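You operate a simulated robot arm through the tools that you are given. There is no shell and no other tool. Be economical: measure what you need, move in short steps, check, and stop when the job is done.

You are at the controls of a simulated robot arm. One attempt, no reset.

JOB
Put the blue sponge on the white form.
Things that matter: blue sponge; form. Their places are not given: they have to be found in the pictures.

Only the result counts: the job must be done as asked and must still hold three seconds after the hand-in. Knocking over, shifting, dropping, spilling or breaking anything else fails it.

ROBOT AND FRAMES
A 6-joint arm with a two-finger parallel gripper, fixed in place. Base frame: the origin is at the foot of the arm, x ahead of it, y to its left, z up; the work surface is at about z = 0. Readings come in mm, degrees, newtons and seconds.
With the tool pointing down near the work surface it reaches from about 160 to 420 mm from the base axis. Its first joint turns from -66.0 to 66.0 degrees. Payload 1.57 kg.
The tool frame sits at the grasp point between the pads (the TCP): z along the fingers, y along the line on which they close. The tips reach 30 mm beyond it. The gripper opens to 80 mm. The fingers are 17 mm wide and 12 mm thick; the gripper's body (40 by 82 mm) begins 80 mm behind the TCP.
Orientation is told as [roll, pitch, yaw] about the base's x, y, z axes, in that order, counted from this pose: with the fingers straight down and closing along the base's y, the tool's x points along the base's -x, its y along +y and its z along -z.

CONTROLS
- The arm moves only by the tool send_rows. Its argument "series" is a list of rows, each a list of 2 entries, a list of its own where there are three numbers: the shift along the tool's x, y, z in mm, then the turn about the tool's z in degrees. In form: [[[x, y, z], yaw], ...]. A call has 1 to 20 rows; each row shifts and turns the commanded pose from where the row before left it, along the tool's axes as they then stand. "claw" is the closure in counts, from 0 (fully open) to 255 (shut), set as the call begins (left out, the last holds). Each row takes 0.2 s and may step no farther than 50 mm and 8.6 degrees from the row before; otherwise, or with a gripper value out of range, the whole call is refused. A pose out of reach is approached as far as the arm can. The call stops where the force on the tool passes 40 N (or 10 N more than at its start, if that is more) or the arm is blocked; 0.2 s more then pass. Each finger travels about 153 mm/s and halts on what it meets, pressing with about 27 N; the grip force reading is that of the motor and also rises with nothing between the fingers. The clock runs only during rows and for 0.2 s after the last one: add rows that do not move to give the fingers time. It gives the time, the measured TCP pose, the force on the tool (base axes), the opening and the grip force at its end, in the units of the frame above (readings bear some noise).
- Cameras (640 x 400 px; columns grow to the right, rows downward): "scene" is fixed at [58.3, -347.6, 403.6]; the picture's right is [0.68, -0.74, 0.00], its down [-0.55, -0.51, -0.66] and it looks along [0.48, 0.45, -0.75] (base axes); focal length 214 px, centre (320, 200). "wrist" rides on the gripper at [-32, 0, -78] in the tool frame; the picture's right is [0.00, -1.00, 0.00], its down [0.97, 0.00, -0.24] and it looks along [0.24, 0.00, 0.97] (tool axes); focal length 218 px, centre (320, 200).
- snapshot(camera): a new picture of that camera. The clock stands still meanwhile.
- locate(camera, pixels): for up to 12 pixels [column, row] of the newest picture of that camera ("zoom" is the newest enlarged one), the place [x, y, z] in the base frame of the surface seen there, good to about 2 mm. The clock stands still meanwhile.
- enlarge(camera, box): a new picture of the part [left, top, right, bottom] of that camera's present view, enlarged. The clock stands still meanwhile.
- sign_off(): hands the job in; it is judged then, once.

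Work in short steps. Measure before you move; look again where a grasp or a placing could have gone wrong, and mend it. You have 60 turns and 30 pictures in all, those below and enlarged ones among them. Open the gripper and draw the arm clear of the work before you hand the job in, unless the task says otherwise; then end with one line.

The tools are called after "Emit:" as a command line: name --argument value ..., lists and objects as JSON in quotes. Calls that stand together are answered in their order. send_rows: Moves the arm, as the interface text tells. Its arguments: {"type":"object","properties":{"series":{"type":"array","items":{"type":"array"}},"claw":{"type":"number"}},"required":["series"]} The other tools are called the same way: snapshot (camera) takes a picture; locate (camera, pixels) gives the place of the surface under pixels of a picture; enlarge (camera, box) takes an enlarged picture of a part of a camera's view; sign_off () hands the job in.

At the start:

```text
t: 0.0
position: [250.7, -124.7, 236.7]
tcp_rot: [0.1, -0.1, 0.1]
ft_force: [-0.7, -0.6, 0.0]
opening: 80.0
grasp_force: 0.0
```

scene: 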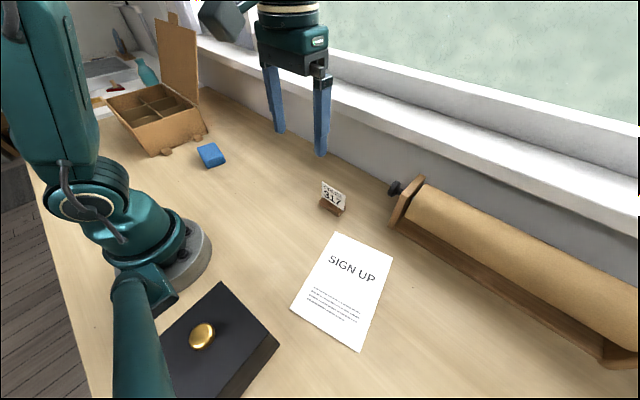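
wrist: 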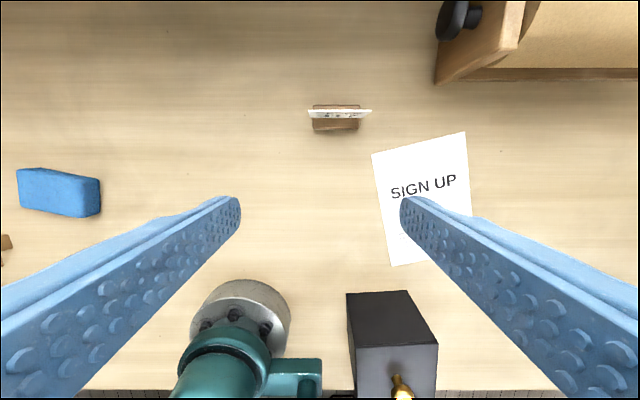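

The sponge shows at scene (211,155) and the form around (345,290). I measure both, along with the nearby obstacles.

Emit:
enlarge --camera "scene" --box '[170, 120, 250, 170]'

Emit:
locate --camera "scene" --pixels '[[211, 150], [335, 233], [392, 258], [291, 308], [361, 350], [345, 290], [333, 190], [333, 212], [202, 336], [280, 345], [222, 284], [205, 132]]'

Emit:
locate --camera "wrist" --pixels '[[20, 170], [97, 180], [20, 206], [83, 216], [60, 190], [60, 173], [372, 155], [465, 133], [392, 266], [472, 215]]'

```text
8.00 times, centred on (210, 145) of scene
```

zoom: 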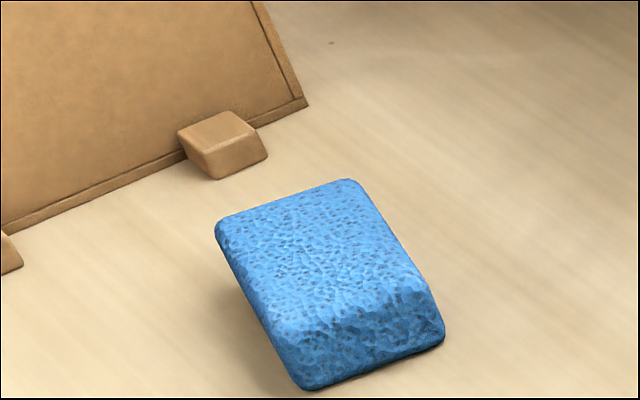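

```text
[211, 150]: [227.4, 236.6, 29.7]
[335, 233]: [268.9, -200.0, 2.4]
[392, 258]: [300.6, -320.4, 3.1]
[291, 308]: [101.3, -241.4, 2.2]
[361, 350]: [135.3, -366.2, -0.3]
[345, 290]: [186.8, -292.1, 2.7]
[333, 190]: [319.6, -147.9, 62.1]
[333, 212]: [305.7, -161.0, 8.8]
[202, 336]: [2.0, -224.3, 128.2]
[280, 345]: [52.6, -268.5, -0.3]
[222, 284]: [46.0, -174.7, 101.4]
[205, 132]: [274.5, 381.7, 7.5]
```

```text
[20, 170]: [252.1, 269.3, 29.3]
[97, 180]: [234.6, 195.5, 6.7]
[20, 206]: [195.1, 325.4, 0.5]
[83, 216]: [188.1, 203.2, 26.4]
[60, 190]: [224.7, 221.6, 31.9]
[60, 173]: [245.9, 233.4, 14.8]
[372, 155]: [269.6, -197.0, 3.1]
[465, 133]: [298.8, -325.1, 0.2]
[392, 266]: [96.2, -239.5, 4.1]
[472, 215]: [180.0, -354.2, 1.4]
```

The sponge's top is near z=30, at about (225,235). I measure its corners in the zoom picture for the yaw and the width.

Emit:
locate --camera "zoom" --pixels '[[224, 222], [348, 186], [418, 290], [276, 318], [318, 255], [295, 375], [437, 338], [235, 240], [385, 240], [290, 205], [345, 302], [180, 135]]'

```text
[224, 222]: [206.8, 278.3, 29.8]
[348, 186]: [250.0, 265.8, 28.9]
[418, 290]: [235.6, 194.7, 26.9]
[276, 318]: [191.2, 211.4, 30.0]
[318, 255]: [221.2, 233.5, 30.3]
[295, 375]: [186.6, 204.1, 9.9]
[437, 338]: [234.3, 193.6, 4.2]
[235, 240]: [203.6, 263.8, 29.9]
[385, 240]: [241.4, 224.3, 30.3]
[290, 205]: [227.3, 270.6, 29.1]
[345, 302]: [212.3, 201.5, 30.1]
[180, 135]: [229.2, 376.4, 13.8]
```

Sponge: centre about (220,236), top z 30, about 48 mm wide, short axis at -15° in base. I swing over it at height with yaw +75 (tool turn -75).

Emit:
send_rows --series '[[[3.4, 40.1, 4], -8.333], [[-2.4, 40.2, 4], -8.333], [[-8.2, 39.4, 4], -8.333], [[-13.9, 37.8, 4], -8.333], [[-19.2, 35.4, 4], -8.333], [[-24.1, 32.2, 4], -8.333], [[-28.5, 28.4, 4], -8.333], [[-32.3, 23.9, 4], -8.333], [[-35.5, 19.0, 4], -8.333], [[0, 0, 0], 0], [[0, 0, 0], 0]]' --claw 0

Emit:
snapshot --camera "wrist"

```text
t: 2.4
position: [219.8, 238.5, 200.9]
tcp_rot: [-0.1, 0.0, 75.0]
ft_force: [-0.6, 0.2, 0.7]
opening: 80.1
grasp_force: 0.0
```

```text
26 pictures are left
```

wrist: 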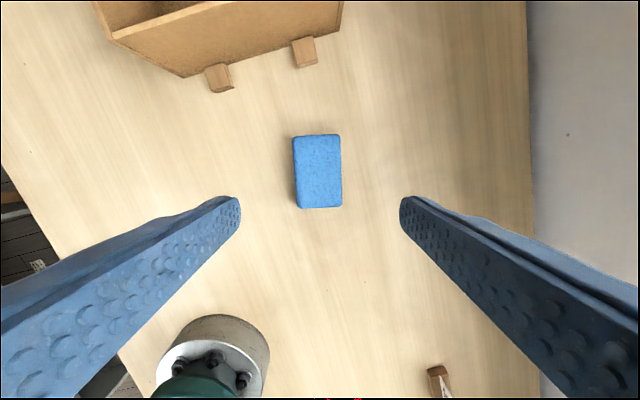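

The sponge is centred at wrist (318,171) and aligned with the fingers within a degree or so. I check its top corners before going down.

Emit:
locate --camera "wrist" --pixels '[[300, 140], [337, 140], [339, 203], [302, 204], [319, 171], [319, 137], [320, 205], [298, 172], [338, 172]]'

```text
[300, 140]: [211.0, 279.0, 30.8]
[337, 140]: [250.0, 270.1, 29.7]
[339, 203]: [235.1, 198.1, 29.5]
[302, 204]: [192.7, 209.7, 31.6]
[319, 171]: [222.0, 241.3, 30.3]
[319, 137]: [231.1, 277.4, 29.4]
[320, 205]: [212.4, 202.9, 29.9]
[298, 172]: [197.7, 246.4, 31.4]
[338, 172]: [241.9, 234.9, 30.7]
```

The sponge's centre is about (222,239), so only a small shift is needed. I descend to z≈33.

Emit:
send_rows --series '[[[-1, -1.7, 40], 0], [[0, 0, 40], 0], [[0, 0, 35], 0], [[0, 0, 25], 0], [[0, 0, 15], 0], [[0, 0, 12], 0], [[0, 0, 0], 0], [[0, 0, 0], 0]]'

Emit:
snapshot --camera "wrist"

```text
t: 4.2
position: [224.0, 235.8, 33.7]
tcp_rot: [-0.1, -0.1, 75.0]
ft_force: [0.5, 0.2, -1.1]
opening: 80.0
grasp_force: 0.0
```

```text
25 pictures are left
```

wrist: 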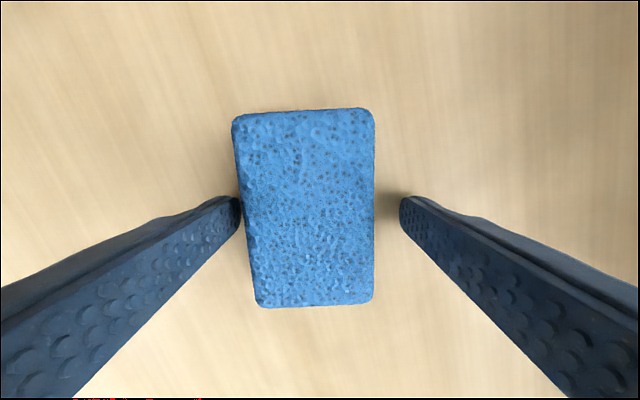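

The sponge sits about 4 mm toward the left finger (centre at column 307). I shift by that along tool y, then close.

Emit:
send_rows --series '[[[0, 4, 0], 0], [[0, 0, 0], 0]]'

Emit:
send_rows --series '[[[0, 0, 0], 0], [[0, 0, 0], 0], [[0, 0, 0], 0], [[0, 0, 0], 0]]' --claw 255

Emit:
send_rows --series '[[[0, 0, -20], 0], [[0, 0, -40], 0], [[0, 0, -40], 0], [[0, 0, 0], 0]]'

Emit:
snapshot --camera "wrist"

```text
t: 4.8
position: [219.6, 237.8, 35.1]
tcp_rot: [-0.2, -0.1, 75.0]
ft_force: [-0.8, 0.2, 0.4]
opening: 79.9
grasp_force: 0.1
```

```text
t: 5.8
position: [218.9, 237.7, 35.7]
tcp_rot: [-0.1, -0.1, 74.9]
ft_force: [0.1, 0.1, 0.0]
opening: 54.2
grasp_force: 26.7
```

```text
t: 6.8
position: [217.1, 237.3, 134.9]
tcp_rot: [0.0, -0.1, 75.1]
ft_force: [0.4, -0.5, 0.1]
opening: 54.3
grasp_force: 27.2
```

```text
24 pictures are left
```

wrist: 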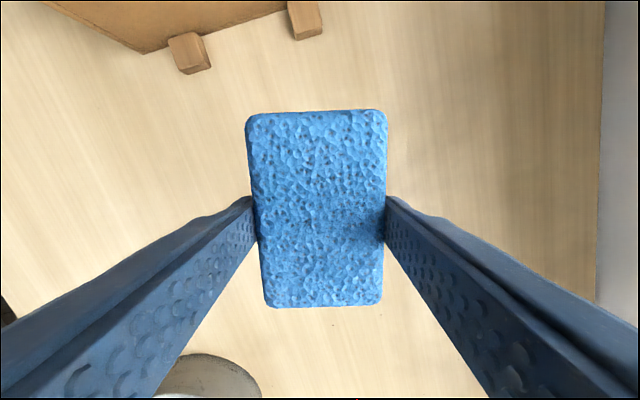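

The sponge is held firmly (opening 54 mm, force 27 N). I raise it, then carry it over to about (217,-276) above the form, turning to yaw 14.

Emit:
send_rows --series '[[[0, 0, -30], 0], [[0, 0, -30], 0], [[41.3, -11.1, 0], 5.083], [[40.1, -14.7, 0], 5.083], [[38.7, -18.2, 0], 5.083], [[36.9, -21.5, 0], 5.083], [[34.9, -24.7, 0], 5.083], [[32.6, -27.7, 0], 5.083], [[30.0, -30.5, 0], 5.083], [[27.1, -33.0, 0], 5.083], [[24.1, -35.3, 0], 5.083], [[20.9, -37.3, 0], 5.083], [[17.5, -39.0, 0], 5.083], [[14.0, -40.4, 0], 5.083], [[0, 0, 0], 0], [[0, 0, 0], 0]]'

Emit:
snapshot --camera "scene"

Emit:
snapshot --camera "wrist"

```text
t: 10.2
position: [219.4, -274.3, 195.3]
tcp_rot: [0.2, -0.1, 14.1]
ft_force: [0.1, 0.4, 0.4]
opening: 53.6
grasp_force: 27.2
```

```text
23 pictures are left
```

scene: 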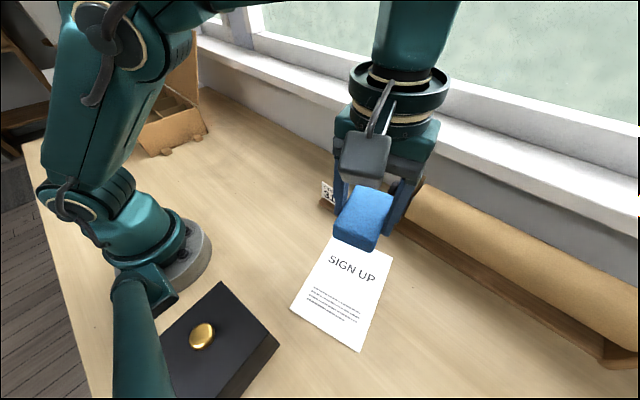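

```text
22 pictures are left
```

wrist: 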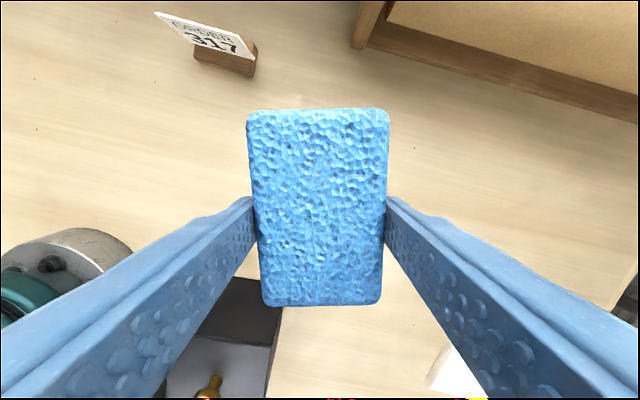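

The sponge is above the form and nothing is in the way. I shift slightly toward the form's middle, descend to just above it, and check.

Emit:
send_rows --series '[[[8.2, -3.8, 35], 0], [[0, 0, 40], 0], [[0, 0, 35], 0], [[0, 0, 25], 0], [[0, 0, 14], 0], [[0, 0, 0], 0], [[0, 0, 0], 0]]'

Emit:
snapshot --camera "scene"

```text
t: 11.8
position: [212.1, -279.9, 46.1]
tcp_rot: [0.0, -0.1, 13.9]
ft_force: [-1.0, -1.0, -1.1]
opening: 53.7
grasp_force: 26.9
```

```text
21 pictures are left
```

scene: 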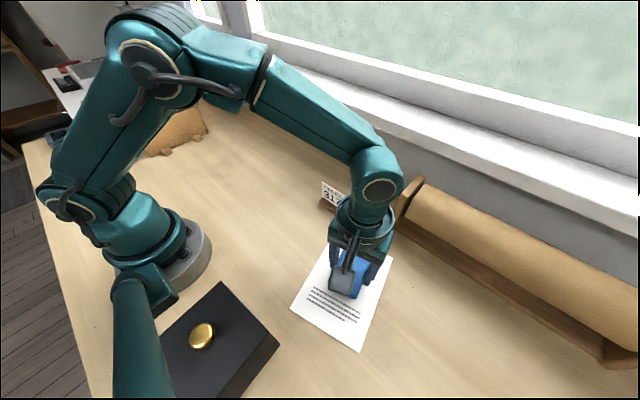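

The sponge is over the form, about 10 mm above it. I lower it in small steps.

Emit:
send_rows --series '[[[0, 0, 4], 0], [[0, 0, 3], 0], [[0, 0, 1.5], 0], [[0, 0, 1], 0], [[0, 0, 0], 0], [[0, 0, 0], 0]]'

```text
t: 13.2
position: [213.4, -281.4, 35.3]
tcp_rot: [-0.1, -0.2, 14.0]
ft_force: [-1.1, 2.3, 22.3]
opening: 53.8
grasp_force: 26.9
```

The sponge is resting on the form (22 N upward). I ease up slightly, open, and rise straight up.

Emit:
send_rows --series '[[[0, 0, -0.7], 0], [[0, 0, 0], 0]]'

Emit:
send_rows --series '[[[0, 0, 0], 0], [[0, 0, 0], 0], [[0, 0, 0], 0]]' --claw 0

Emit:
send_rows --series '[[[0, 0, -10], 0], [[0, 0, -20], 0], [[0, 0, -40], 0], [[0, 0, -45], 0], [[0, 0, -45], 0], [[0, 0, 0], 0], [[0, 0, 0], 0]]'

Emit:
snapshot --camera "scene"

Emit:
snapshot --camera "wrist"

```text
t: 13.8
position: [213.0, -280.2, 36.3]
tcp_rot: [-0.2, -0.2, 14.0]
ft_force: [0.5, -1.6, 15.0]
opening: 53.5
grasp_force: 27.1
```

```text
t: 14.6
position: [212.7, -278.8, 35.6]
tcp_rot: [0.1, -0.1, 14.0]
ft_force: [0.6, 0.2, 0.5]
opening: 80.2
grasp_force: 0.1
```

```text
t: 16.2
position: [211.1, -279.2, 197.0]
tcp_rot: [0.0, -0.1, 14.0]
ft_force: [0.2, 0.2, -0.1]
opening: 79.9
grasp_force: 0.1
```

```text
20 pictures are left
```

scene: 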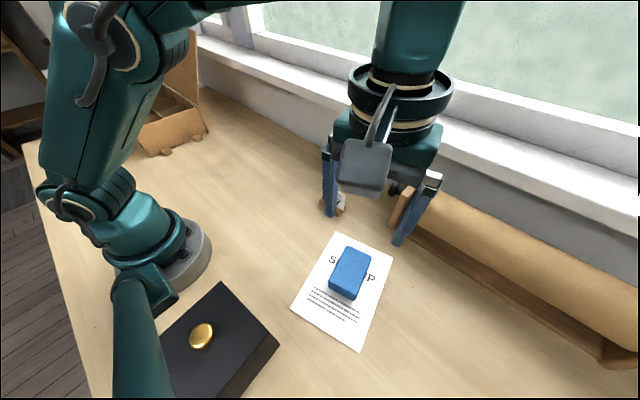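

```text
19 pictures are left
```

wrist: 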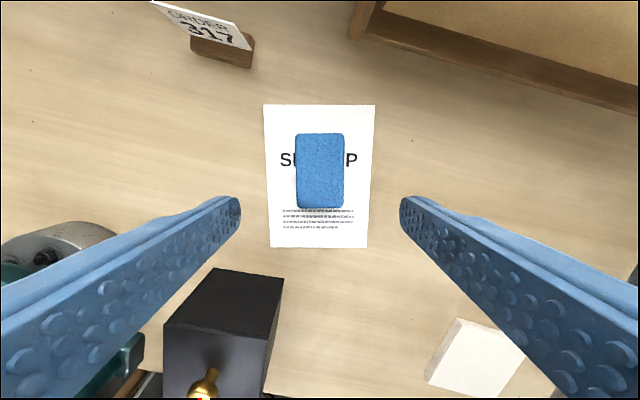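

The sponge lies flat and wholly on the sheet, and the gripper is clear. A second white object shows at wrist (475,358), so I check what it is before handing in.

Emit:
enlarge --camera "wrist" --box '[400, 300, 560, 400]'

Emit:
locate --camera "wrist" --pixels '[[475, 358], [460, 320], [430, 380], [520, 355], [320, 170], [320, 120]]'

```text
4.00 times, centred on (480, 350) of wrist
```

zoom: 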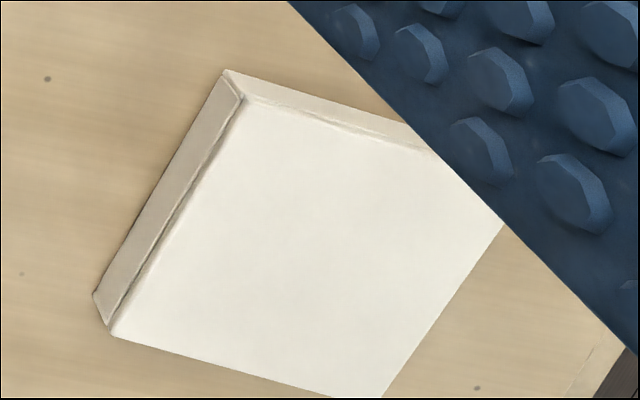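

```text
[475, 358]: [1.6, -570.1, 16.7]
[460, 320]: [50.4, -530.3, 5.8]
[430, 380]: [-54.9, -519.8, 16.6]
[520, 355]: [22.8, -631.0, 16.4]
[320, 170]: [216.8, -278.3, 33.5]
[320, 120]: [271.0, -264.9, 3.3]
```

The other object is a blank white slab about 570 mm from the base, out of reach and not a form. The sign-up sheet is the form, and the sponge rests on it (top z 33), so I hand in.

Emit:
sign_off

```text
The job is handed in.
```

The blue sponge is lying flat on the white sign-up form, the gripper is open and clear above it, and the job is handed in.
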